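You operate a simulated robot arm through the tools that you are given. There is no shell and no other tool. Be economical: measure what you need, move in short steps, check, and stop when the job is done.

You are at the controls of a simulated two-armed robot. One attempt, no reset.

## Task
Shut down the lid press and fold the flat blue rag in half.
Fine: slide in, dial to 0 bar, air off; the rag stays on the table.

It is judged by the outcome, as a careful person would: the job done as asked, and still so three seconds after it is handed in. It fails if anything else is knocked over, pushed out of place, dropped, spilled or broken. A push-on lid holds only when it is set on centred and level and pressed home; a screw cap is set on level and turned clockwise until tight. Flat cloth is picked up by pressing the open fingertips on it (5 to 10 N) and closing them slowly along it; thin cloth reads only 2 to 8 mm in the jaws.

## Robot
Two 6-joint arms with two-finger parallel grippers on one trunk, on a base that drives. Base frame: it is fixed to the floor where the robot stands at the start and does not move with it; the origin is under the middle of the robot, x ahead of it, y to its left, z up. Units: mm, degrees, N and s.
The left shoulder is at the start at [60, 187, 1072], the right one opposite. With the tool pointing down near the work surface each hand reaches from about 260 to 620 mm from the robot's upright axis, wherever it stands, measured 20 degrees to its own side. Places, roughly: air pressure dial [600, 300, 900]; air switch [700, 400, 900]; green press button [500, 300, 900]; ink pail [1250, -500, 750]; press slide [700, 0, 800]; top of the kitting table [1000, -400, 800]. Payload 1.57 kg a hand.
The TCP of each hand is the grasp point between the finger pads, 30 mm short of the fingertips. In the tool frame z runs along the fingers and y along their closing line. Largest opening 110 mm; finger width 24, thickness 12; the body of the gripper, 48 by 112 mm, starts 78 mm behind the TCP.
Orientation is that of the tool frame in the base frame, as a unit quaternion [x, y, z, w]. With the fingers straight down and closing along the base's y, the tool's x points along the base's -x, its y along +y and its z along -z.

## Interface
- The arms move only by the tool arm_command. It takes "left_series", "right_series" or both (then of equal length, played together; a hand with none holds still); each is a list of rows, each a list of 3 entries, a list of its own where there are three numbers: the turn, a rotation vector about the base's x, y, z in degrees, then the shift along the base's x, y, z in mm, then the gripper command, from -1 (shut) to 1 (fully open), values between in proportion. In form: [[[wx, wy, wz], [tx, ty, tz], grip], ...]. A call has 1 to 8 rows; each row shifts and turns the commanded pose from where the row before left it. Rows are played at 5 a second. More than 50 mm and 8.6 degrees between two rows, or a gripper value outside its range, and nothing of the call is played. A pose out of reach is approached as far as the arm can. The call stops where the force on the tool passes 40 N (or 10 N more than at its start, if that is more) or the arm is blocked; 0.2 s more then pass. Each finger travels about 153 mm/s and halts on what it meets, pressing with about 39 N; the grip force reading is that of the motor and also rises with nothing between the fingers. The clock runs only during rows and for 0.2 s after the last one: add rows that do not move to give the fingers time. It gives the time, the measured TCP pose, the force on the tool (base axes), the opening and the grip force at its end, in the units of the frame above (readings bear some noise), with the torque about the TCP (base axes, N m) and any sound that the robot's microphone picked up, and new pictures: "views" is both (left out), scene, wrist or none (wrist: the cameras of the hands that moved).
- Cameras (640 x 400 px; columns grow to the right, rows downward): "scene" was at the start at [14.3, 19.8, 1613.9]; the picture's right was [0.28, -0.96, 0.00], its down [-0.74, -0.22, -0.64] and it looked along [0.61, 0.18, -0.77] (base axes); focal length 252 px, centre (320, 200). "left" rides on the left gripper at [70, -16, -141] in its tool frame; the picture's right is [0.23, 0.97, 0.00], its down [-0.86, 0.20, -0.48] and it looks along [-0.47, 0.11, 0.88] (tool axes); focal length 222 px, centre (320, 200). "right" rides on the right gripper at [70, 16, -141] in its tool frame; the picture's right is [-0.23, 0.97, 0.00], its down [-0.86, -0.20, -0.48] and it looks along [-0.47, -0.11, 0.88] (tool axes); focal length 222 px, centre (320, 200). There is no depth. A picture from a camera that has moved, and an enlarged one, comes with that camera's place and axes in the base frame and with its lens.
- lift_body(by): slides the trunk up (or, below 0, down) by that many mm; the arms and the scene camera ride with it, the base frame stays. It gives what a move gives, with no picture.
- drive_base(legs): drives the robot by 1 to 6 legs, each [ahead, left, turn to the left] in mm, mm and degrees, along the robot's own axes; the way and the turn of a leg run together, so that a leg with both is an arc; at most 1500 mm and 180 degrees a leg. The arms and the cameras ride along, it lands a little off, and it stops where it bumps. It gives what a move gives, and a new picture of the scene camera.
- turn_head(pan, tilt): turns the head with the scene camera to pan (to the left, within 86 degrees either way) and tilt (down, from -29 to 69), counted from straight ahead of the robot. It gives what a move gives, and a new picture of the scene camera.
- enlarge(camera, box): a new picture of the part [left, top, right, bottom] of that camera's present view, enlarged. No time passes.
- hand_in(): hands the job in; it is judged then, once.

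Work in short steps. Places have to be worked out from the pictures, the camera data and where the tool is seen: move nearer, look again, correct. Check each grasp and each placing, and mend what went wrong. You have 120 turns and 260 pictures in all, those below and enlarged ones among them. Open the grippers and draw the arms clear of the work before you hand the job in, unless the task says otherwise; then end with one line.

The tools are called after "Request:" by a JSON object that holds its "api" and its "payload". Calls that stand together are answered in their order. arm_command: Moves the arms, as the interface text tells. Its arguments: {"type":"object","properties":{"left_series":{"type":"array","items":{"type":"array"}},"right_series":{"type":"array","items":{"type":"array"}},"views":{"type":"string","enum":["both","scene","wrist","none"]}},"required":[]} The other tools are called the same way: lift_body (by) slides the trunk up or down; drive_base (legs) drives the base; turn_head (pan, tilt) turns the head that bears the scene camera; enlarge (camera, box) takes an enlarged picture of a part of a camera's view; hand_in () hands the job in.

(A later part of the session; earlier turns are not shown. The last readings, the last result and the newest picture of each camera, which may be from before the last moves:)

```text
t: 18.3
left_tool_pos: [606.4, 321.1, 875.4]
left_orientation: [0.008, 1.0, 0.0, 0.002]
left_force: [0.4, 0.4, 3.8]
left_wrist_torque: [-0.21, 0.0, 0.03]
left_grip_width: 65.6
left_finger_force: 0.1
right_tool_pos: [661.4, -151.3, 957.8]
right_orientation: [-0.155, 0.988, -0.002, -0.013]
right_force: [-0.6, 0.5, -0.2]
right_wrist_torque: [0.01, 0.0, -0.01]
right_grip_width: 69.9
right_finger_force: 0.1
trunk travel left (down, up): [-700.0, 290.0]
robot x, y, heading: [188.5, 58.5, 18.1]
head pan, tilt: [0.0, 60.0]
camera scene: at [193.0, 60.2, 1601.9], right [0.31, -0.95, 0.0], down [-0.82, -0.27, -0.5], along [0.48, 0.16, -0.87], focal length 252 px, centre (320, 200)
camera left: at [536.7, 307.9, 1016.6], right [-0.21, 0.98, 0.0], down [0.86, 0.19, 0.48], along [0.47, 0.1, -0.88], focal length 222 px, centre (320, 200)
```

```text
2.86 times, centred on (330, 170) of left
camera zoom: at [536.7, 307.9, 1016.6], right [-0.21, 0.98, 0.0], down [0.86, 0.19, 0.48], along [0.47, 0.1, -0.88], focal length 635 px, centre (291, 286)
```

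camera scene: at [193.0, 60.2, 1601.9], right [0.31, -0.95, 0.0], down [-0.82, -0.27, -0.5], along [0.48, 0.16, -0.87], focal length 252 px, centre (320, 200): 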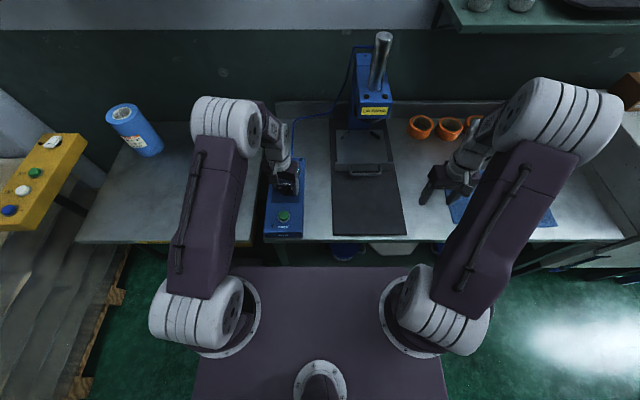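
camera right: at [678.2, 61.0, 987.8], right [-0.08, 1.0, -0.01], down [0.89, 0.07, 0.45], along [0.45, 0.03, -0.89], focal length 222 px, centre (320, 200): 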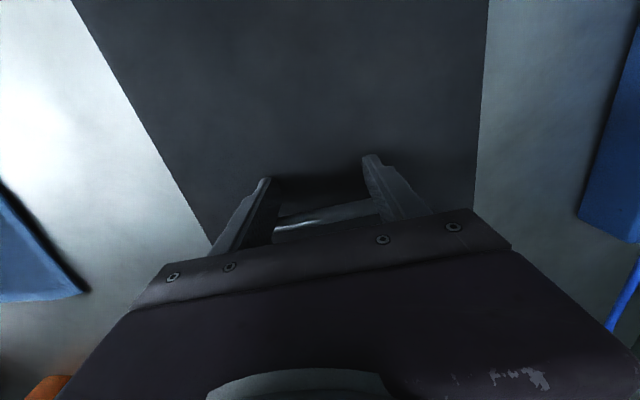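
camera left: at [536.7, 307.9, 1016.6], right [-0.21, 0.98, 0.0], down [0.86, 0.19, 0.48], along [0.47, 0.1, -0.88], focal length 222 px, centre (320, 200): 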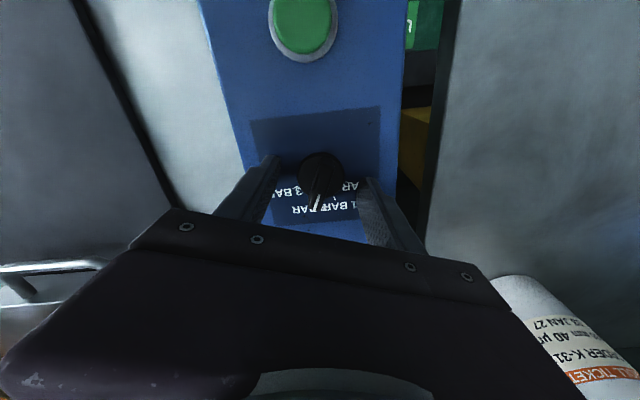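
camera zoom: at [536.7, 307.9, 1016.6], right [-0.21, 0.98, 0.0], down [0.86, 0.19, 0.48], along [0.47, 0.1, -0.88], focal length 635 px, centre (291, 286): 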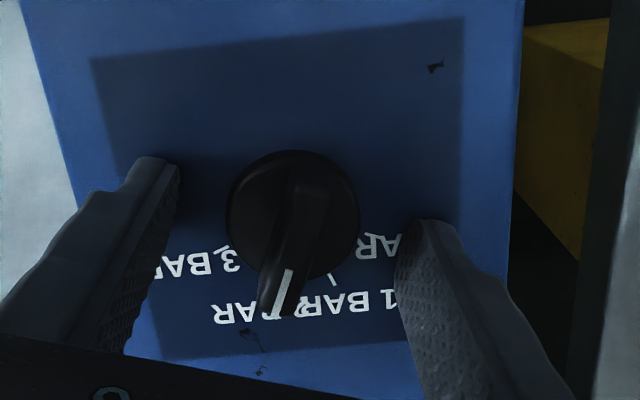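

Tips just touch the panel (z ≈ 845). I raise 3 mm, centre on the knob axis (602.7, 323.2) and close on the bar.

Request:
{"api": "arm_command", "payload": {"left_series": [[[0, 0, -1], [-3.5, 2.2, 5], 0.2], [[0, 0, 0], [0, 0, 0], -0.4], [[0, 0, 0], [0, 0, 0], -1], [[0, 0, 0], [0, 0, 0], -1], [[0, 0, 0], [0, 0, 0], -1]], "views": "wrist"}}

Request:
{"api": "enlarge", "payload": {"camera": "left", "box": [220, 100, 440, 240]}}

```text
t: 19.5
left_tool_pos: [602.9, 323.3, 879.5]
left_orientation: [0.018, 1.0, 0.001, -0.002]
left_force: [-3.2, -15.2, -9.1]
left_wrist_torque: [-0.43, -0.34, -0.02]
left_grip_width: 36.2
left_finger_force: 42.5
right_tool_pos: [662.9, -153.8, 957.0]
right_orientation: [-0.155, 0.988, -0.001, -0.013]
right_force: [-0.5, 0.3, -1.2]
right_wrist_torque: [-0.01, 0.01, 0.04]
right_grip_width: 70.0
right_finger_force: 0.1
trunk travel left (down, up): [-700.0, 290.0]
robot x, y, heading: [191.0, 59.2, 18.0]
head pan, tilt: [0.0, 60.0]
camera left: at [532.5, 309.3, 1021.9], right [-0.19, 0.98, 0.0], down [0.86, 0.17, 0.48], along [0.47, 0.09, -0.88], focal length 222 px, centre (320, 200)
```

left: 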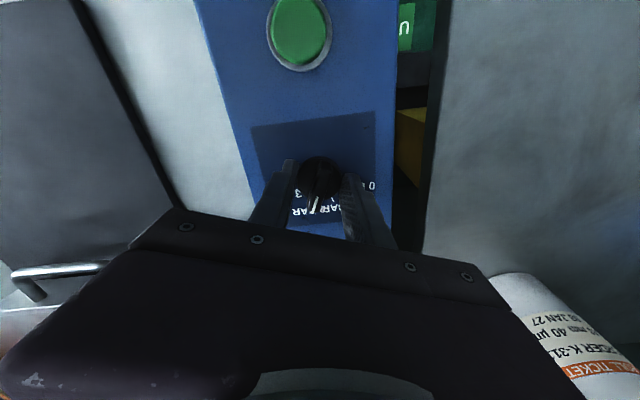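

```text
2.86 times, centred on (330, 170) of left
camera zoom: at [532.5, 309.3, 1021.9], right [-0.19, 0.98, 0.0], down [0.86, 0.17, 0.48], along [0.47, 0.09, -0.88], focal length 635 px, centre (291, 286)
```

zoom: 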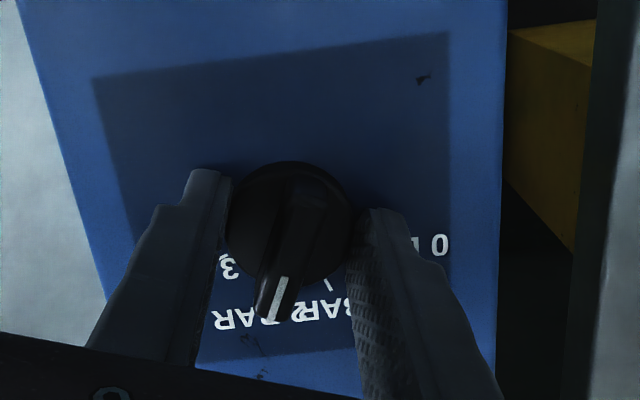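

The fingers hold the round knob skirt (36 mm) with a side load of 15 N; I shift 2 mm to relieve it and try turning 24° counter-clockwise.

Request:
{"api": "arm_command", "payload": {"left_series": [[[0, 0, 0], [0, -2, 0], -1], [[0, 0, 8], [0, 0, 0], -1], [[0, 0, 8], [0, 0, 0], -1], [[0, 0, 8], [0, 0, 0], -1]], "views": "wrist"}}

Request:
{"api": "enlarge", "payload": {"camera": "left", "box": [220, 100, 440, 240]}}

```text
t: 20.5
left_tool_pos: [600.6, 321.6, 880.3]
left_orientation: [-0.192, 0.981, 0.001, -0.001]
left_force: [2.2, -19.6, -9.1]
left_wrist_torque: [-0.89, 0.44, -0.05]
left_grip_width: 35.9
left_finger_force: 42.1
right_tool_pos: [662.3, -153.5, 955.8]
right_orientation: [-0.155, 0.988, 0.0, -0.014]
right_force: [-0.2, 0.4, 0.5]
right_wrist_torque: [-0.02, -0.01, 0.0]
right_grip_width: 69.9
right_finger_force: 0.0
trunk travel left (down, up): [-700.0, 290.0]
robot x, y, heading: [186.6, 58.1, 18.0]
head pan, tilt: [0.0, 60.0]
camera left: at [544.1, 280.5, 1022.1], right [-0.58, 0.82, 0.0], down [0.72, 0.51, 0.48], along [0.39, 0.28, -0.88], focal length 222 px, centre (320, 200)
```

left: 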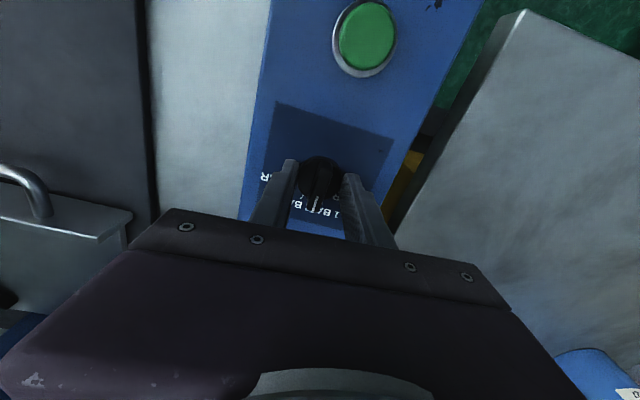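

```text
2.86 times, centred on (330, 170) of left
camera zoom: at [544.1, 280.5, 1022.1], right [-0.58, 0.82, 0.0], down [0.72, 0.51, 0.48], along [0.39, 0.28, -0.88], focal length 635 px, centre (291, 286)
```

zoom: 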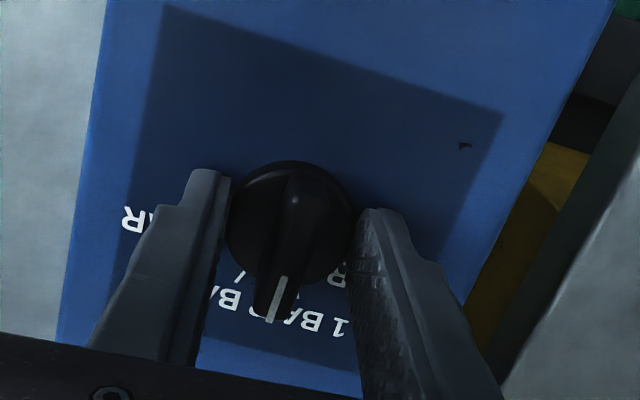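

The knob follows the fingers. Continue the turn, 32° more.

Request:
{"api": "arm_command", "payload": {"left_series": [[[0, 0, 8], [0, -1, 0], -1], [[0, 0, 8], [0, -1, 0], -1], [[0, 0, 8], [0, 0, 0], -1], [[0, 0, 8], [0, 0, 0], -1]], "views": "wrist"}}

Request:
{"api": "enlarge", "payload": {"camera": "left", "box": [220, 100, 440, 240]}}

```text
t: 21.5
left_tool_pos: [602.8, 322.3, 880.2]
left_orientation: [-0.456, 0.89, 0.001, 0.001]
left_force: [7.2, -21.0, -9.5]
left_wrist_torque: [-0.69, -0.24, -0.07]
left_grip_width: 36.2
left_finger_force: 42.9
right_tool_pos: [663.3, -154.2, 956.0]
right_orientation: [-0.154, 0.988, 0.0, -0.014]
right_force: [0.4, 0.2, -0.4]
right_wrist_torque: [0.0, -0.01, -0.01]
right_grip_width: 69.9
right_finger_force: 0.0
trunk travel left (down, up): [-700.0, 290.0]
robot x, y, heading: [185.5, 63.3, 17.8]
head pan, tilt: [0.0, 60.0]
camera left: at [575.9, 254.8, 1022.2], right [-0.92, 0.39, 0.0], down [0.34, 0.81, 0.48], along [0.18, 0.44, -0.88], focal length 222 px, centre (320, 200)
```

left: 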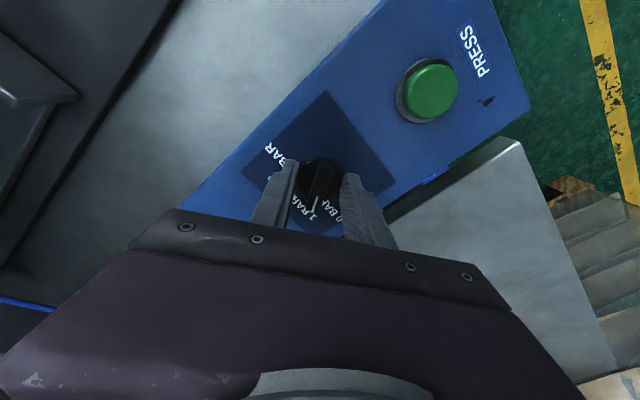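

```text
2.86 times, centred on (330, 170) of left
camera zoom: at [575.9, 254.8, 1022.2], right [-0.92, 0.39, 0.0], down [0.34, 0.81, 0.48], along [0.18, 0.44, -0.88], focal length 635 px, centre (291, 286)
```

zoom: 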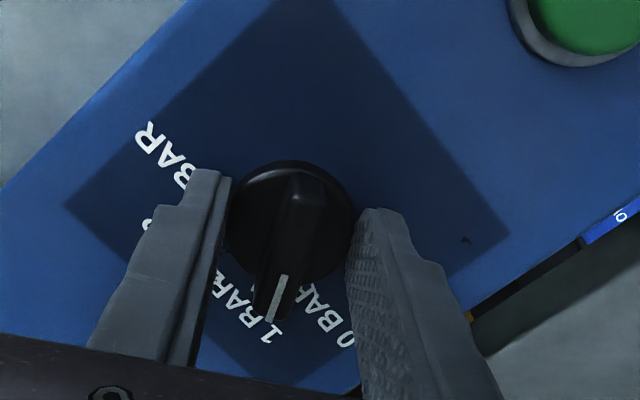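

Now past 1 bar (about 35° left). Another 32° towards 0.

Request:
{"api": "arm_command", "payload": {"left_series": [[[0, 0, 8], [0, 0, 0], -1], [[0, 0, 8], [0, 0, 0], -1], [[0, 0, 8], [0, 0, 0], -1], [[0, 0, 8], [0, 0, 0], -1]], "views": "wrist"}}

Request:
{"api": "enlarge", "payload": {"camera": "left", "box": [220, 100, 440, 240]}}

```text
t: 22.5
left_tool_pos: [604.3, 321.0, 880.4]
left_orientation: [-0.683, 0.73, 0.0, 0.002]
left_force: [12.5, -13.4, 9.5]
left_wrist_torque: [0.3, -0.37, -0.06]
left_grip_width: 36.0
left_finger_force: 42.8
right_tool_pos: [663.9, -153.9, 956.0]
right_orientation: [-0.154, 0.988, -0.001, -0.014]
right_force: [0.3, 0.7, 0.7]
right_wrist_torque: [0.0, 0.0, 0.01]
right_grip_width: 69.8
right_finger_force: 0.0
trunk travel left (down, up): [-700.0, 290.0]
robot x, y, heading: [190.7, 62.5, 17.9]
head pan, tilt: [0.0, 60.0]
camera left: at [615.9, 249.6, 1022.2], right [-0.99, -0.16, 0.0], down [-0.14, 0.86, 0.48], along [-0.08, 0.48, -0.88], focal length 222 px, centre (320, 200)
```

left: 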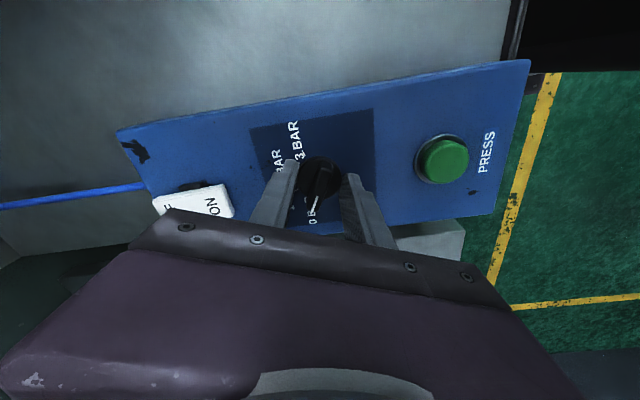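

```text
2.86 times, centred on (330, 170) of left
camera zoom: at [615.9, 249.6, 1022.2], right [-0.99, -0.16, 0.0], down [-0.14, 0.86, 0.48], along [-0.08, 0.48, -0.88], focal length 635 px, centre (291, 286)
```

zoom: 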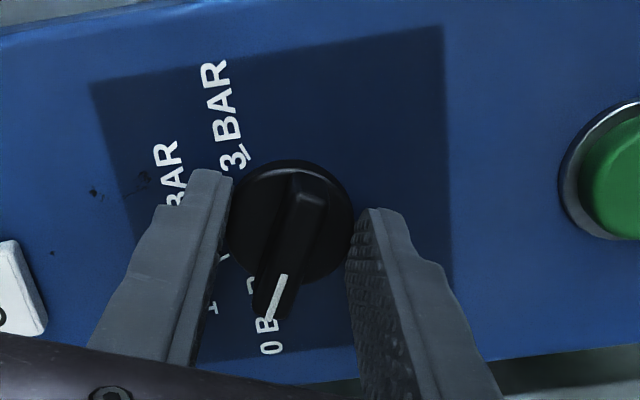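

The bar now sits at ~67° left; the scale end is at ~70°. I add 4° and then release, rising clear to check.

Request:
{"api": "arm_command", "payload": {"left_series": [[[0, 0, 4], [0, 0, 0], -1], [[0, 0, 0], [0, 0, 0], -1], [[0, 0, 0], [0, 0, 0], -0.1], [[0, 0, 0], [0, 0, 0], -0.1], [[0, 0, 0], [0, 0, 30], -0.1], [[0, 0, 0], [0, 0, 40], -0.1], [[0, 0, 0], [0, 0, 20], -0.1]], "views": "both"}}

Request:
{"api": "enlarge", "payload": {"camera": "left", "box": [220, 80, 440, 220]}}

```text
t: 24.1
left_tool_pos: [597.8, 321.8, 969.5]
left_orientation: [0.708, -0.706, -0.001, 0.001]
left_force: [0.4, -1.1, -0.1]
left_wrist_torque: [-0.01, -0.01, 0.02]
left_grip_width: 49.6
left_finger_force: 0.1
right_tool_pos: [661.4, -152.7, 956.7]
right_orientation: [-0.155, 0.988, -0.002, -0.014]
right_force: [0.4, -0.1, -1.1]
right_wrist_torque: [0.03, 0.01, 0.0]
right_grip_width: 70.0
right_finger_force: 0.1
trunk travel left (down, up): [-700.0, 290.0]
robot x, y, heading: [189.9, 57.4, 18.2]
head pan, tilt: [0.0, 60.0]
camera scene: at [194.4, 60.7, 1601.7], right [0.31, -0.95, 0.0], down [-0.82, -0.27, -0.5], along [0.48, 0.15, -0.87], focal length 252 px, centre (320, 200)
camera left: at [616.1, 252.0, 1110.2], right [-0.97, -0.23, 0.0], down [-0.2, 0.85, 0.48], along [-0.11, 0.47, -0.88], focal length 222 px, centre (320, 200)
```

scene: 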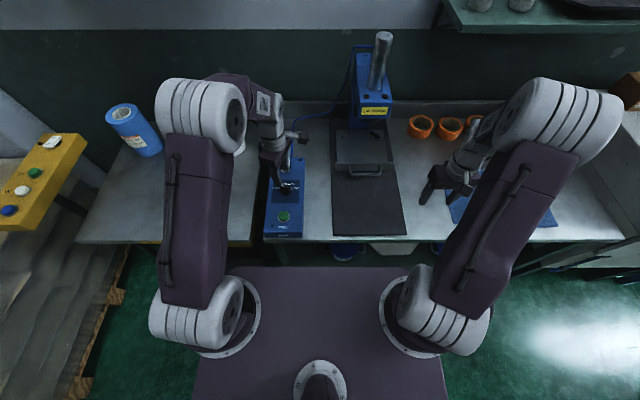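
left: 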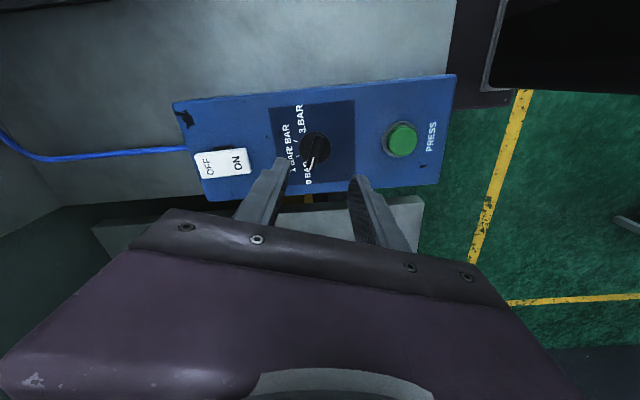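

```text
2.86 times, centred on (330, 150) of left
camera zoom: at [616.1, 252.0, 1110.2], right [-0.97, -0.23, 0.0], down [-0.2, 0.85, 0.48], along [-0.11, 0.47, -0.88], focal length 635 px, centre (291, 343)
```

zoom: 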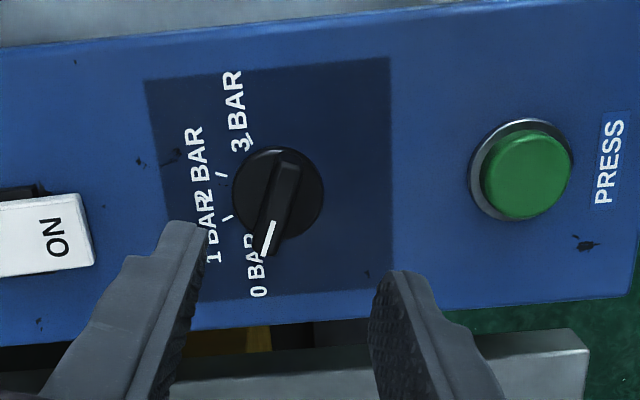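

The pointer stands on 0 BAR. Now I look at the rocker's tilt.

Request:
{"api": "enlarge", "payload": {"camera": "left", "box": [165, 90, 275, 210]}}

Request:
{"api": "enlarge", "payload": {"camera": "scene", "box": [262, 140, 312, 210]}}

```text
3.33 times, centred on (220, 150) of left
camera zoom: at [616.1, 252.0, 1110.2], right [-0.97, -0.23, 0.0], down [-0.2, 0.85, 0.48], along [-0.11, 0.47, -0.88], focal length 740 px, centre (653, 367)
```

zoom: 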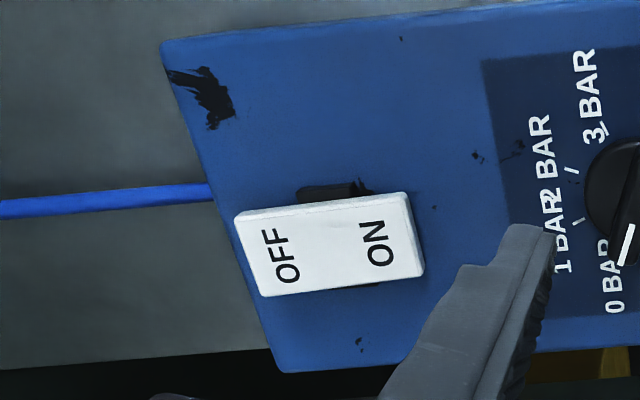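

```text
5.71 times, centred on (287, 175) of scene
camera zoom: at [194.4, 60.7, 1601.7], right [0.31, -0.95, 0.0], down [-0.82, -0.27, -0.5], along [0.48, 0.15, -0.87], focal length 1443 px, centre (509, 343)
```

zoom: 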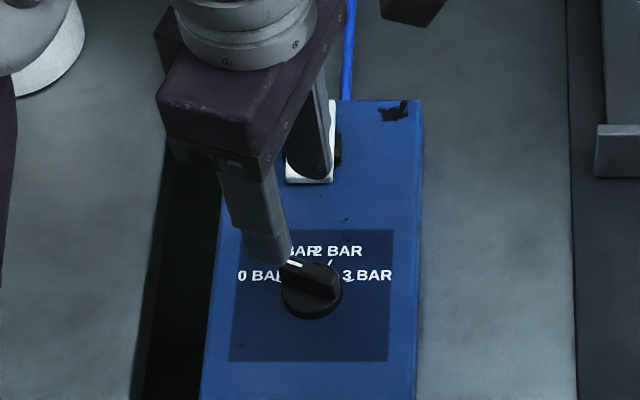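

Both cameras agree: OFF end at about (724, 371), z ~860, just beyond my reach. I drive 45 mm nearer (hands are clear above everything).

Request:
{"api": "drive_base", "payload": {"legs": [[45, 0, 0]]}}

```text
t: 25.0
left_tool_pos: [638.2, 334.9, 969.6]
left_orientation: [0.707, -0.707, 0.001, -0.003]
left_force: [0.1, 0.1, 0.5]
left_wrist_torque: [-0.01, -0.04, 0.0]
left_grip_width: 49.7
left_finger_force: 0.0
right_tool_pos: [701.4, -139.3, 959.0]
right_orientation: [-0.154, 0.988, -0.002, -0.011]
right_force: [-0.3, -0.7, -0.4]
right_wrist_torque: [-0.04, -0.03, 0.02]
right_grip_width: 69.8
right_finger_force: 0.1
trunk travel left (down, up): [-700.0, 290.0]
robot x, y, heading: [232.0, 70.8, 18.2]
head pan, tilt: [0.0, 60.0]
camera scene: at [232.1, 73.1, 1601.8], right [0.31, -0.95, 0.0], down [-0.82, -0.27, -0.5], along [0.48, 0.16, -0.86], focal length 252 px, centre (320, 200)
```

scene: 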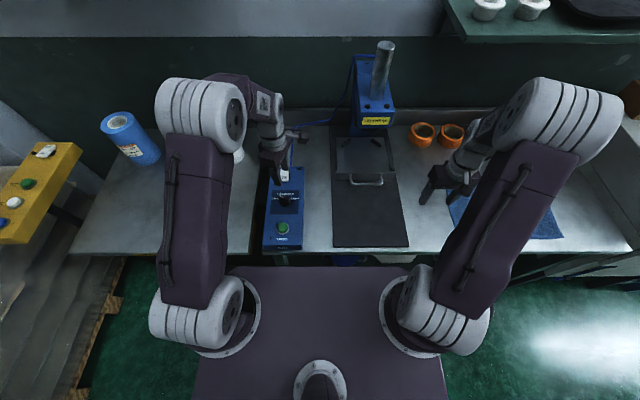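

Left hand: close fingers and go above the OFF end, tips ~15 mm above it.

Request:
{"api": "arm_command", "payload": {"left_series": [[[0, 0, 0], [30, 12.5, 0], -1], [[0, 0, 0], [30, 12.5, 0], -1], [[0, 0, 0], [28, 12, 0], -1], [[0, 0, 0], [0, 0, -35], -1], [[0, 0, 0], [0, 0, -27], -1], [[0, 0, 0], [0, 0, 0], -1]]}}

Request:
{"api": "enlarge", "payload": {"camera": "left", "box": [220, 60, 440, 220]}}

Request:
{"api": "enlarge", "payload": {"camera": "scene", "box": [250, 140, 320, 220]}}

```text
t: 26.4
left_tool_pos: [731.1, 370.2, 905.9]
left_orientation: [-0.707, 0.707, 0.0, 0.0]
left_force: [-1.2, 0.4, -0.3]
left_wrist_torque: [0.01, 0.0, 0.01]
left_grip_width: 0.0
left_finger_force: 21.1
right_tool_pos: [702.8, -138.1, 956.9]
right_orientation: [-0.155, 0.988, -0.004, -0.013]
right_force: [-0.4, 0.7, 1.0]
right_wrist_torque: [-0.02, 0.0, 0.0]
right_grip_width: 69.9
right_finger_force: 0.1
trunk travel left (down, up): [-700.0, 290.0]
robot x, y, heading: [228.9, 76.5, 18.2]
head pan, tilt: [0.0, 60.0]
camera scene: at [236.6, 74.5, 1601.7], right [0.31, -0.95, 0.0], down [-0.82, -0.27, -0.5], along [0.48, 0.15, -0.87], focal length 252 px, centre (320, 200)
camera left: at [747.9, 300.7, 1048.4], right [-0.97, -0.23, 0.0], down [-0.2, 0.85, 0.48], along [-0.11, 0.47, -0.88], focal length 222 px, centre (320, 200)
```

scene: 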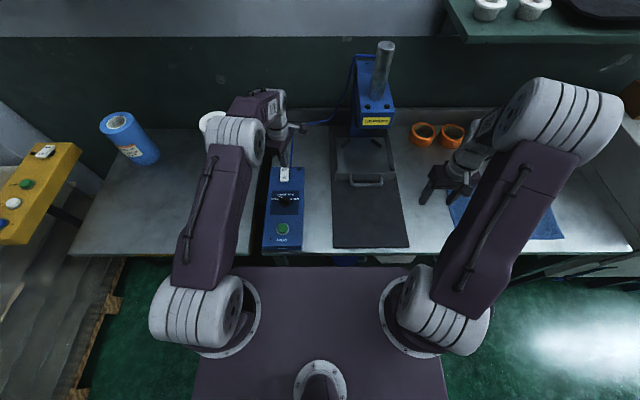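
left: 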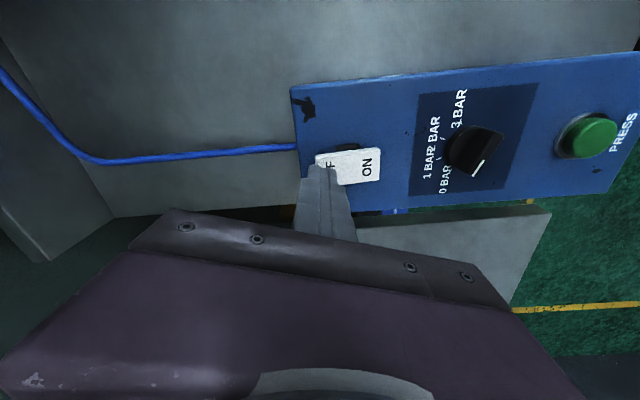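

```text
2.50 times, centred on (330, 140) of left
camera zoom: at [747.9, 300.7, 1048.4], right [-0.97, -0.23, 0.0], down [-0.2, 0.85, 0.48], along [-0.11, 0.47, -0.88], focal length 555 px, centre (295, 350)
```

zoom: 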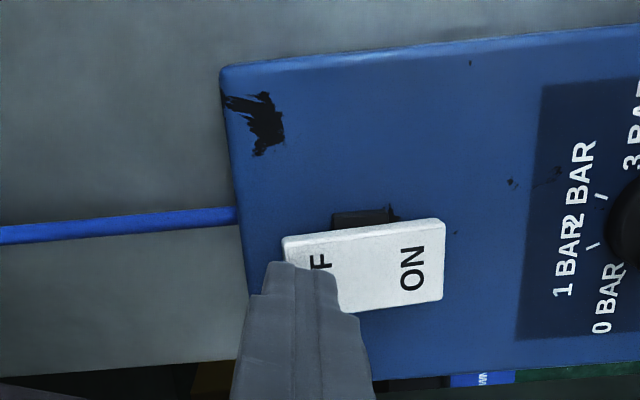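

```text
5.00 times, centred on (285, 180) of scene
camera zoom: at [236.6, 74.5, 1601.7], right [0.31, -0.95, 0.0], down [-0.82, -0.27, -0.5], along [0.48, 0.15, -0.87], focal length 1262 px, centre (495, 300)
```

zoom: 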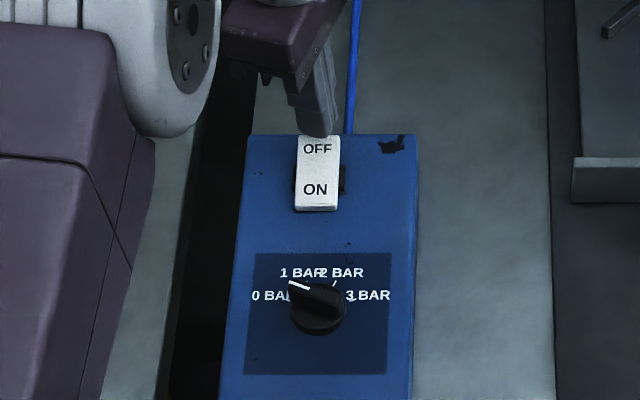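

Tips are just above the OFF end, slightly near its outer edge. I shift back 4 mm and press down in small rows.

Request:
{"api": "arm_command", "payload": {"left_series": [[[0, 0, 0], [-4, -0.5, -6], -1], [[0, 0, 0], [0, 0, -5], -1], [[0, 0, 0], [0, 0, -5], -1], [[0, 0, 0], [0, 0, -4], -1], [[0, 0, 0], [0, 0, -4], -1], [[0, 0, 0], [0, 0, -3], -1]], "views": "wrist"}}

Request:
{"api": "enlarge", "payload": {"camera": "left", "box": [220, 60, 440, 220]}}

```text
t: 27.6
left_tool_pos: [726.7, 371.4, 889.8]
left_orientation: [0.707, -0.707, 0.004, -0.006]
left_force: [-8.7, -3.4, 19.3]
left_wrist_torque: [-0.28, 0.46, -0.09]
left_grip_width: 0.2
left_finger_force: 21.2
right_tool_pos: [700.1, -139.8, 957.4]
right_orientation: [-0.154, 0.988, -0.002, -0.012]
right_force: [-0.6, -0.3, 0.0]
right_wrist_torque: [0.04, 0.03, 0.02]
right_grip_width: 69.7
right_finger_force: 0.0
trunk travel left (down, up): [-700.0, 290.0]
robot x, y, heading: [229.0, 75.0, 18.0]
head pan, tilt: [0.0, 60.0]
stopped in row 6 (left hand): the force on the tool passed its limit (the readings are from after the stop); the commanded pose is now the measured one
camera left: at [742.1, 301.0, 1031.4], right [-0.97, -0.23, -0.01], down [-0.21, 0.85, 0.48], along [-0.1, 0.47, -0.88], focal length 222 px, centre (320, 200)
```

left: 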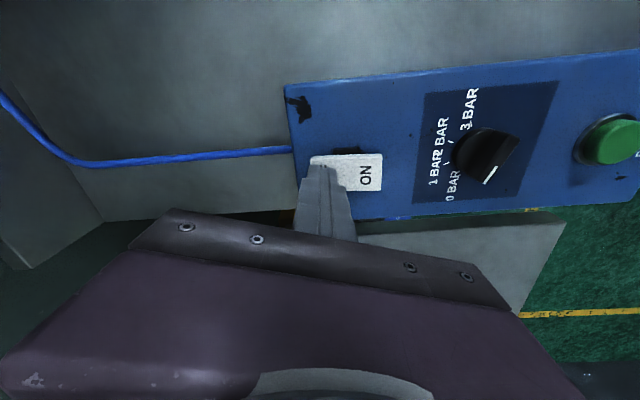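

```text
2.50 times, centred on (330, 140) of left
camera zoom: at [742.1, 301.0, 1031.4], right [-0.97, -0.23, -0.01], down [-0.21, 0.85, 0.48], along [-0.1, 0.47, -0.88], focal length 555 px, centre (295, 350)
```

zoom: 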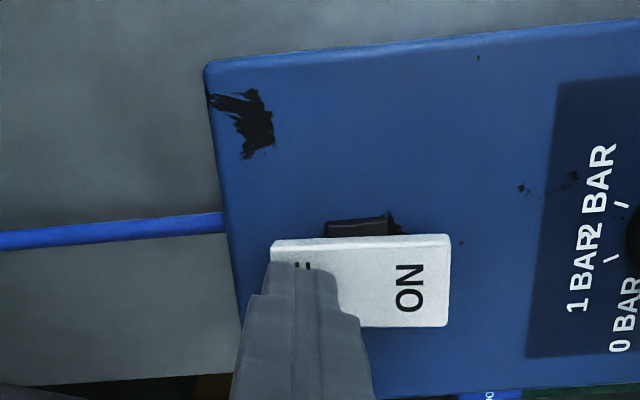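

The rocker looks flipped (ON end now raised). I lift the hand clear and verify switch and dial.

Request:
{"api": "arm_command", "payload": {"left_series": [[[0, 0, 0], [0, 0, 20], -1], [[0, 0, 0], [0, 0, 40], -1], [[0, 0, 0], [-14, 44, 15], -1], [[0, 0, 0], [-14, 44, 0], -1], [[0, 0, 0], [-14, 44, 0], -1]], "views": "both"}}

Request:
{"api": "enlarge", "payload": {"camera": "scene", "box": [262, 155, 312, 215]}}

Request:
{"api": "enlarge", "payload": {"camera": "left", "box": [220, 0, 520, 200]}}

```text
t: 28.9
left_tool_pos: [690.0, 506.2, 960.2]
left_orientation: [-0.707, 0.707, -0.004, 0.005]
left_force: [-0.5, -0.1, 1.1]
left_wrist_torque: [-0.04, -0.02, 0.0]
left_grip_width: 0.0
left_finger_force: 20.8
right_tool_pos: [703.4, -137.4, 958.1]
right_orientation: [-0.154, 0.988, -0.002, -0.014]
right_force: [0.4, 0.2, 0.8]
right_wrist_torque: [0.04, 0.0, 0.03]
right_grip_width: 69.8
right_finger_force: 0.0
trunk travel left (down, up): [-700.0, 290.0]
robot x, y, heading: [224.4, 75.4, 17.9]
head pan, tilt: [0.0, 60.0]
camera scene: at [235.9, 75.8, 1601.7], right [0.31, -0.95, 0.0], down [-0.82, -0.27, -0.5], along [0.48, 0.15, -0.87], focal length 252 px, centre (320, 200)
camera left: at [704.5, 436.4, 1102.6], right [-0.97, -0.23, -0.01], down [-0.21, 0.85, 0.48], along [-0.1, 0.47, -0.88], focal length 222 px, centre (320, 200)
```

scene: 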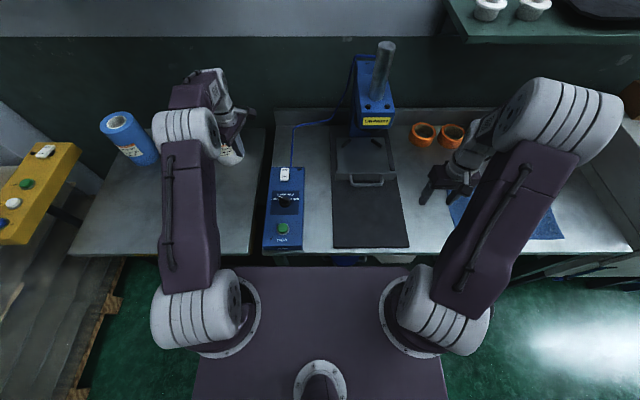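
left: 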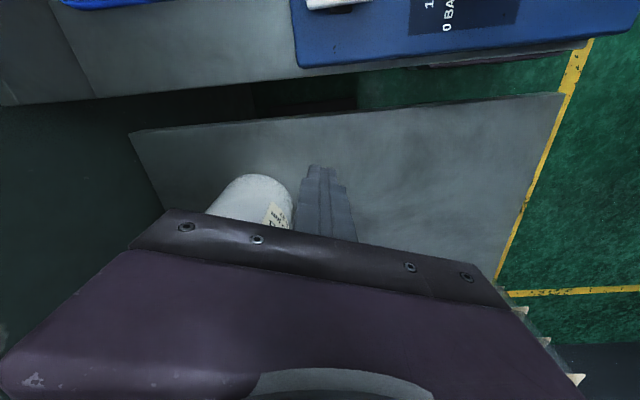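

```text
6.67 times, centred on (287, 185) of scene
camera zoom: at [235.9, 75.8, 1601.7], right [0.31, -0.95, 0.0], down [-0.82, -0.27, -0.5], along [0.48, 0.15, -0.87], focal length 1683 px, centre (540, 300)
```

zoom: 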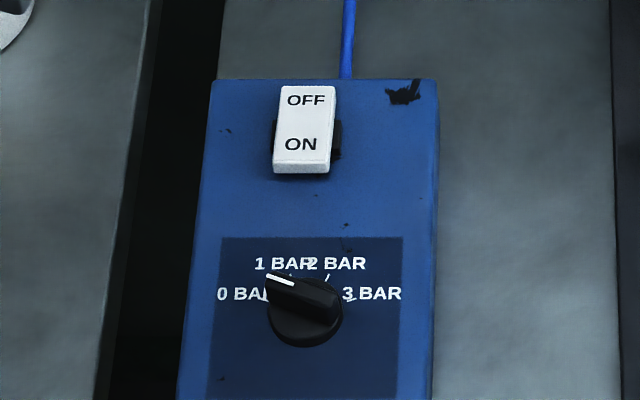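

```text
2.00 times, centred on (370, 100) of left
camera zoom: at [704.5, 436.4, 1102.6], right [-0.97, -0.23, -0.01], down [-0.21, 0.85, 0.48], along [-0.1, 0.47, -0.88], focal length 444 px, centre (220, 400)
```

zoom: 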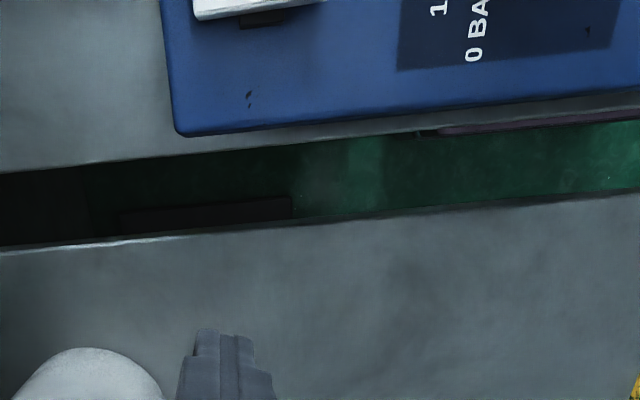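

Rocker flipped to OFF and the pointer stands on the 0 tick (~70° left). Now for the rag: a two-handed fold (near edge over to the far edge) facing the rag is best. First raise both hands and retract them, turning the left yaw back.

Request:
{"api": "arm_command", "payload": {"left_series": [[[0, 0, 0], [0, 0, 47], -1], [[0, 0, -8], [0, 0, 45], -1], [[0, 0, -8], [0, 0, 45], -1], [[0, 0, -8], [-37.2, -29.3, 0], -1], [[0, 0, -8], [-37.2, -29.3, 0], -1], [[0, 0, -8], [-37.2, -29.3, 0], -1], [[0, 0, -8], [-37.2, -29.3, 0], -1], [[0, 0, -8], [-37.2, -29.3, 0], -1]], "right_series": [[[0, 0, 0], [0, 0, 47], 0.2], [[0, 0, 0], [0, 0, 45], 0.2], [[0, 0, 0], [0, 0, 45], 0.2], [[0, 0, 0], [-13, 27.3, 0], 0.2], [[0, 0, 0], [-13, 27.3, 0], 0.2], [[0, 0, 0], [-13, 27.3, 0], 0.2], [[0, 0, 0], [-13, 27.3, 0], 0.2], [[0, 0, 0], [-13, 27.3, 0], 0.2]], "views": "none"}}

Request:
{"api": "arm_command", "payload": {"left_series": [[[0, 0, -8], [0, 0, 0], -1], [[0, 0, -8], [0, 0, 0], -1], [[0, 0, 0], [0, 0, 0], -1]], "views": "none"}}

Request:
{"api": "turn_head", "payload": {"pan": -50, "tilt": 45}}

```text
t: 30.6
left_tool_pos: [500.2, 356.0, 1100.2]
left_orientation: [-0.292, 0.957, -0.006, 0.006]
left_force: [0.5, 0.0, 0.0]
left_wrist_torque: [0.02, -0.02, 0.0]
left_grip_width: 0.3
left_finger_force: 21.3
right_tool_pos: [636.8, -1.9, 1093.9]
right_orientation: [-0.154, 0.988, -0.002, -0.012]
right_force: [-0.5, 1.1, -0.3]
right_wrist_torque: [0.01, -0.01, 0.0]
right_grip_width: 65.8
right_finger_force: 0.0
trunk travel left (down, up): [-700.0, 290.0]
robot x, y, heading: [231.9, 73.3, 18.3]
head pan, tilt: [0.0, 60.0]
```

```text
t: 31.4
left_tool_pos: [502.8, 358.0, 1098.3]
left_orientation: [-0.157, 0.988, -0.006, 0.003]
left_force: [0.6, -0.3, 1.5]
left_wrist_torque: [-0.01, 0.01, -0.05]
left_grip_width: 0.0
left_finger_force: 21.7
right_tool_pos: [639.7, -2.4, 1093.4]
right_orientation: [-0.154, 0.988, -0.002, -0.014]
right_force: [0.9, 0.2, 0.4]
right_wrist_torque: [0.01, -0.01, 0.0]
right_grip_width: 66.2
right_finger_force: 0.0
trunk travel left (down, up): [-700.0, 290.0]
robot x, y, heading: [230.4, 72.5, 18.0]
head pan, tilt: [0.0, 60.0]
```

```text
t: 32.6
left_tool_pos: [502.1, 358.4, 1098.8]
left_orientation: [-0.156, 0.988, -0.006, 0.002]
left_force: [-0.1, -0.1, 0.4]
left_wrist_torque: [0.01, -0.05, 0.02]
left_grip_width: 0.0
left_finger_force: 21.6
right_tool_pos: [639.4, -1.4, 1093.0]
right_orientation: [-0.155, 0.988, -0.002, -0.013]
right_force: [0.3, 0.7, -0.4]
right_wrist_torque: [0.02, 0.02, 0.06]
right_grip_width: 66.1
right_finger_force: 0.1
trunk travel left (down, up): [-700.0, 290.0]
robot x, y, heading: [228.7, 75.2, 18.2]
head pan, tilt: [-50.0, 45.0]
camera scene: at [242.5, 11.0, 1621.2], right [-0.53, -0.85, 0.0], down [-0.6, 0.37, -0.71], along [0.6, -0.37, -0.71], focal length 252 px, centre (320, 200)
```

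scene: 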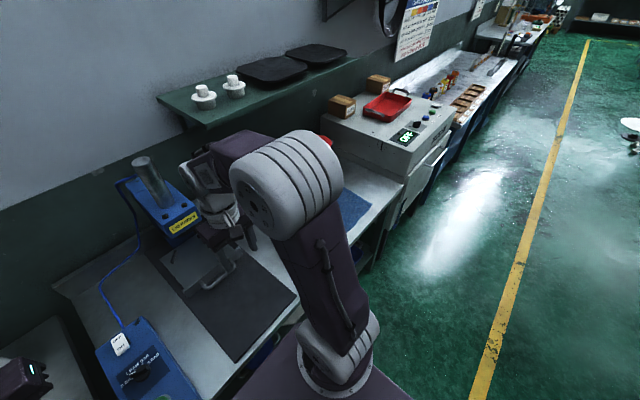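

The floor to the right is clear, and the cabinet front is flush with the bench. I back off 60 mm, then drive 655 mm right to face the rag.

Request:
{"api": "drive_base", "payload": {"legs": [[-60, 0, 0], [0, -655, 0]]}}

Request:
{"api": "turn_head", "payload": {"pan": 0, "tilt": 62}}

```text
t: 36.9
left_tool_pos: [652.5, -294.7, 1099.2]
left_orientation: [-0.161, 0.987, -0.005, 0.002]
left_force: [0.0, -0.2, 0.5]
left_wrist_torque: [-0.01, 0.02, 0.0]
left_grip_width: 0.0
left_finger_force: 20.9
right_tool_pos: [792.6, -654.0, 1093.4]
right_orientation: [-0.158, 0.987, -0.001, -0.013]
right_force: [-0.2, -0.6, -0.3]
right_wrist_torque: [0.01, 0.0, -0.02]
right_grip_width: 66.0
right_finger_force: 0.1
trunk travel left (down, up): [-700.0, 290.0]
robot x, y, heading: [384.2, -581.0, 18.6]
head pan, tilt: [-50.0, 45.0]
camera scene: at [395.6, -643.5, 1621.2], right [-0.52, -0.85, 0.0], down [-0.6, 0.37, -0.71], along [0.6, -0.37, -0.71], focal length 252 px, centre (320, 200)
```

scene: 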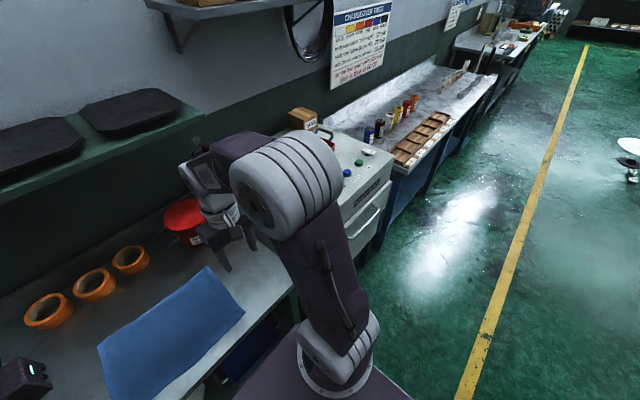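

```text
t: 38.1
left_tool_pos: [652.3, -294.9, 1099.5]
left_orientation: [-0.162, 0.987, -0.006, 0.003]
left_force: [0.7, -0.2, -0.3]
left_wrist_torque: [0.03, -0.02, -0.02]
left_grip_width: 0.2
left_finger_force: 21.1
right_tool_pos: [792.6, -653.6, 1093.4]
right_orientation: [-0.158, 0.987, -0.002, -0.014]
right_force: [0.1, 0.4, -0.1]
right_wrist_torque: [-0.05, 0.03, 0.02]
right_grip_width: 65.9
right_finger_force: 0.0
trunk travel left (down, up): [-700.0, 290.0]
robot x, y, heading: [383.8, -580.8, 18.4]
head pan, tilt: [0.0, 62.0]
camera scene: at [387.6, -581.3, 1599.4], right [0.32, -0.95, 0.0], down [-0.84, -0.28, -0.47], along [0.45, 0.15, -0.88], focal length 252 px, centre (320, 200)
```

scene: 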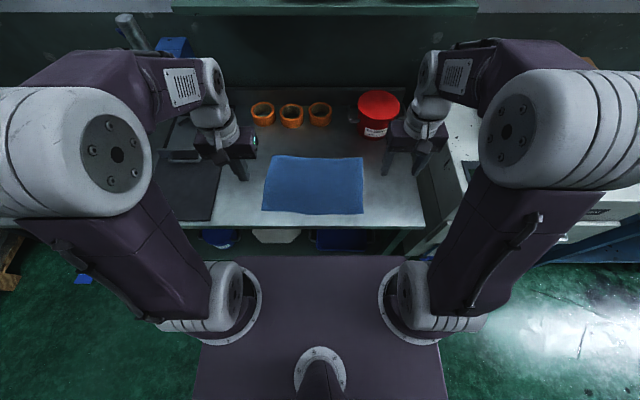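

I'm facing the rag: near edge ~376 ahead, spanning ry +200 to −150; far edge ~605–630. I drive 60 ahead, 20 left and turn 2.5° right to square on it.

Request:
{"api": "drive_base", "payload": {"legs": [[60, 22, -2.5]]}}

Request:
{"api": "enlarge", "payload": {"camera": "scene", "box": [240, 130, 400, 250]}}

```text
t: 39.1
left_tool_pos: [713.3, -269.0, 1099.3]
left_orientation: [-0.139, 0.99, -0.006, 0.003]
left_force: [0.2, 0.4, -0.1]
left_wrist_torque: [-0.02, 0.03, -0.03]
left_grip_width: 0.1
left_finger_force: 21.4
right_tool_pos: [837.7, -634.4, 1094.5]
right_orientation: [-0.137, 0.991, -0.002, -0.012]
right_force: [-0.2, 0.4, 0.8]
right_wrist_torque: [-0.01, -0.01, -0.01]
right_grip_width: 66.1
right_finger_force: 0.1
trunk travel left (down, up): [-700.0, 290.0]
robot x, y, heading: [432.7, -543.7, 16.0]
head pan, tilt: [0.0, 62.0]
camera scene: at [434.8, -544.4, 1599.4], right [0.28, -0.96, 0.0], down [-0.85, -0.24, -0.47], along [0.45, 0.13, -0.88], focal length 252 px, centre (320, 200)
```

scene: 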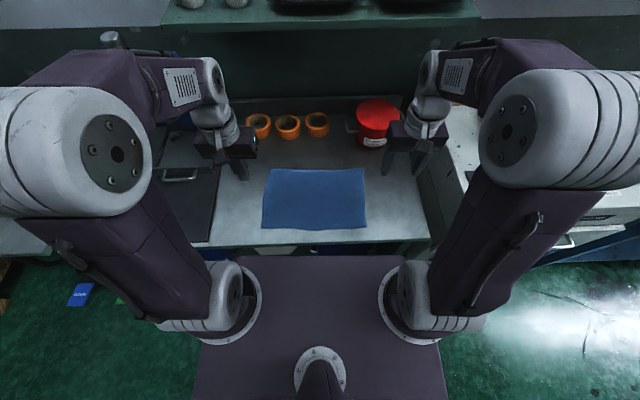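

```text
3.33 times, centred on (320, 190) of scene
camera zoom: at [434.8, -544.4, 1599.4], right [0.28, -0.96, 0.0], down [-0.85, -0.24, -0.47], along [0.45, 0.13, -0.88], focal length 842 px, centre (320, 233)
```

zoom: 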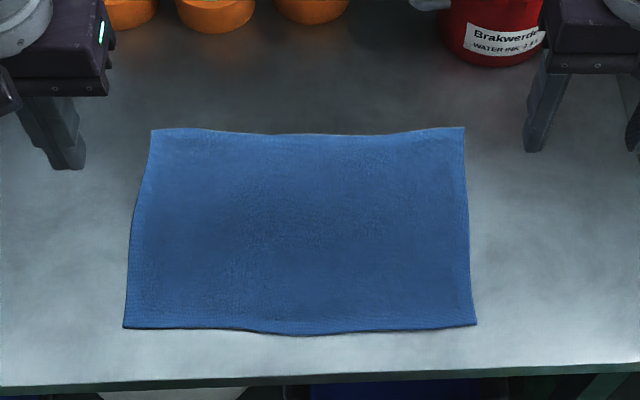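

Rag is 357 × 243 mm, square to me. I bring both hands over the near corners (35 mm in from the sides, 15 mm in from the near edge), fingers ~45 mm open, to ~25 mm above the cloth.

Request:
{"api": "arm_command", "payload": {"left_series": [[[0, 0, 0], [-2.6, -13.5, 0], -0.18], [[0, 0, 0], [-2.7, -13.5, 0], -0.18], [[0, 0, 0], [0, 0, -48], -0.18], [[0, 0, 0], [0, 0, -48], -0.18], [[0, 0, 0], [0, 0, -48], -0.18], [[0, 0, 0], [0, 0, -48], -0.18], [[0, 0, 0], [0, 0, -48], -0.18]], "right_series": [[[0, 0, 0], [-24.3, 31.4, 0], -0.18], [[0, 0, 0], [-24.4, 31.4, 0], -0.18], [[0, 0, 0], [0, 0, -48], -0.18], [[0, 0, 0], [0, 0, -48], -0.18], [[0, 0, 0], [0, 0, -48], -0.18], [[0, 0, 0], [0, 0, -48], -0.18], [[0, 0, 0], [0, 0, -46], -0.18]]}}

```text
t: 40.7
left_tool_pos: [712.5, -293.5, 857.9]
left_orientation: [-0.139, 0.99, -0.006, 0.001]
left_force: [0.3, -0.3, -0.5]
left_wrist_torque: [0.0, 0.03, -0.03]
left_grip_width: 45.1
left_finger_force: 0.0
right_tool_pos: [792.8, -570.7, 851.4]
right_orientation: [-0.136, 0.991, -0.002, -0.013]
right_force: [-0.6, 0.8, 0.6]
right_wrist_torque: [0.0, 0.03, 0.03]
right_grip_width: 45.3
right_finger_force: 0.0
trunk travel left (down, up): [-700.0, 290.0]
robot x, y, heading: [434.7, -544.1, 16.0]
head pan, tilt: [0.0, 62.0]
camera scene: at [440.0, -541.9, 1599.5], right [0.28, -0.96, 0.0], down [-0.85, -0.24, -0.47], along [0.45, 0.13, -0.88], focal length 252 px, centre (320, 200)
camera right: at [725.5, -570.7, 994.4], right [-0.04, 1.0, -0.01], down [0.89, 0.04, 0.45], along [0.45, 0.01, -0.89], focal length 222 px, centre (320, 200)
camera left: at [649.4, -327.5, 999.9], right [-0.49, 0.87, -0.01], down [0.76, 0.43, 0.48], along [0.42, 0.22, -0.88], focal length 222 px, centre (320, 200)
```

scene: 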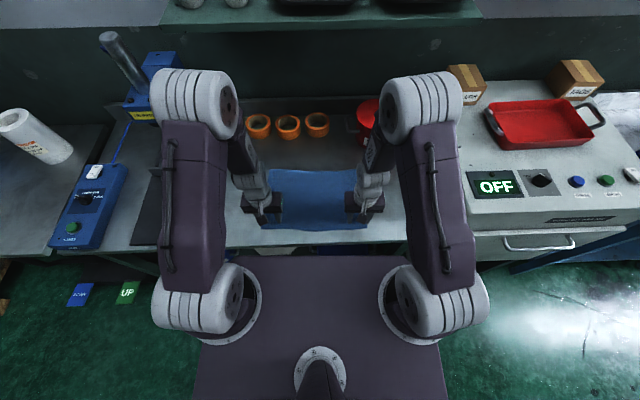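
right: 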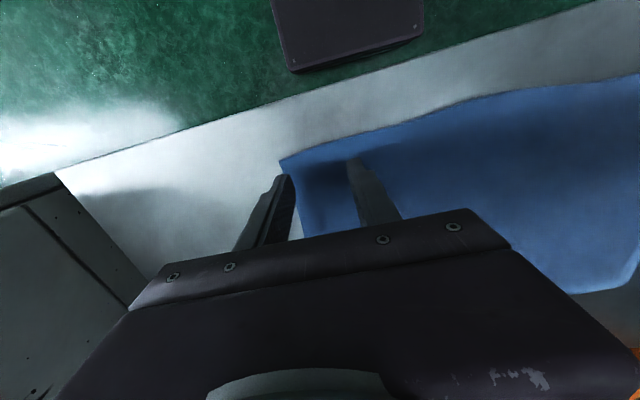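
left: 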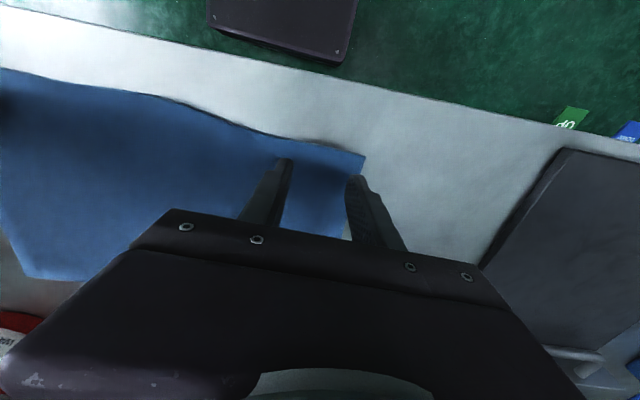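

Outer fingers sit right at the side edges, so I shift both hands 10 mm inward and descend to just above the cloth.

Request:
{"api": "arm_command", "payload": {"left_series": [[[0, 0, 0], [2.8, -9.6, 0], -0.18], [[0, 0, 0], [0, 0, -12], -0.18], [[0, 0, 0], [0, 0, -10], -0.18], [[0, 0, 0], [0, 0, -3], -0.18]], "right_series": [[[0, 0, 0], [-2.8, 9.6, 0], -0.18], [[0, 0, 0], [0, 0, -8], -0.18], [[0, 0, 0], [0, 0, -8], -0.18], [[0, 0, 0], [0, 0, -3], -0.18]], "views": "none"}}

```text
t: 41.7
left_tool_pos: [712.8, -305.1, 839.3]
left_orientation: [-0.14, 0.99, -0.005, 0.002]
left_force: [0.2, -0.1, 0.4]
left_wrist_torque: [0.02, 0.03, -0.02]
left_grip_width: 45.1
left_finger_force: 0.1
left hand out of reach, approached as far as the arm can: row 3
right_tool_pos: [788.7, -559.4, 834.8]
right_orientation: [-0.136, 0.991, -0.002, -0.013]
right_force: [-0.1, 0.6, 1.3]
right_wrist_torque: [0.01, 0.02, -0.02]
right_grip_width: 45.4
right_finger_force: 0.1
trunk travel left (down, up): [-700.0, 290.0]
robot x, y, heading: [431.8, -544.2, 15.9]
head pan, tilt: [0.0, 62.0]
```

The left hand reported a reach hiccup at z 839. I nudge it down to see whether it goes on.

Request:
{"api": "arm_command", "payload": {"left_series": [[[0, 0, 0], [0, 0, -3], -0.18], [[0, 0, 0], [0, 0, 0], -0.18]], "right_series": [[[0, 0, 0], [0, 0, -2], -0.18], [[0, 0, 0], [0, 0, 0], -0.18]], "views": "scene"}}

```text
t: 42.3
left_tool_pos: [711.2, -304.7, 836.0]
left_orientation: [-0.138, 0.99, -0.004, 0.002]
left_force: [0.1, 0.5, 0.8]
left_wrist_torque: [-0.03, 0.01, 0.01]
left_grip_width: 45.0
left_finger_force: 0.0
right_tool_pos: [788.7, -560.0, 833.6]
right_orientation: [-0.137, 0.99, -0.001, -0.013]
right_force: [0.0, -2.2, 6.9]
right_wrist_torque: [-0.06, -0.01, 0.0]
right_grip_width: 44.8
right_finger_force: 0.2
trunk travel left (down, up): [-700.0, 290.0]
robot x, y, heading: [431.1, -541.9, 16.1]
head pan, tilt: [0.0, 62.0]
camera scene: at [436.8, -542.9, 1599.5], right [0.28, -0.96, 0.0], down [-0.85, -0.24, -0.47], along [0.45, 0.13, -0.88], focal length 252 px, centre (320, 200)
```

scene: 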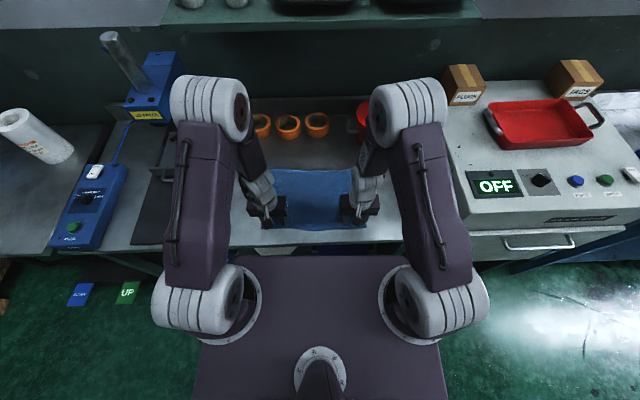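

Right tips press with 7 N. Left needs ~3 mm more.

Request:
{"api": "arm_command", "payload": {"left_series": [[[0, 0, 0], [0, 0, -2.5], -0.18], [[0, 0, 0], [0, 0, 0], -0.18]], "views": "none"}}

```text
t: 42.9
left_tool_pos: [713.6, -306.2, 834.3]
left_orientation: [-0.138, 0.99, -0.005, 0.002]
left_force: [-0.3, 1.0, 2.6]
left_wrist_torque: [0.05, 0.08, 0.01]
left_grip_width: 45.1
left_finger_force: 0.0
right_tool_pos: [789.0, -559.5, 832.6]
right_orientation: [-0.136, 0.991, -0.001, -0.013]
right_force: [0.4, -1.9, 8.1]
right_wrist_torque: [-0.04, -0.04, -0.01]
right_grip_width: 44.8
right_finger_force: 0.0
trunk travel left (down, up): [-700.0, 290.0]
robot x, y, heading: [432.3, -540.6, 16.0]
head pan, tilt: [0.0, 62.0]
```

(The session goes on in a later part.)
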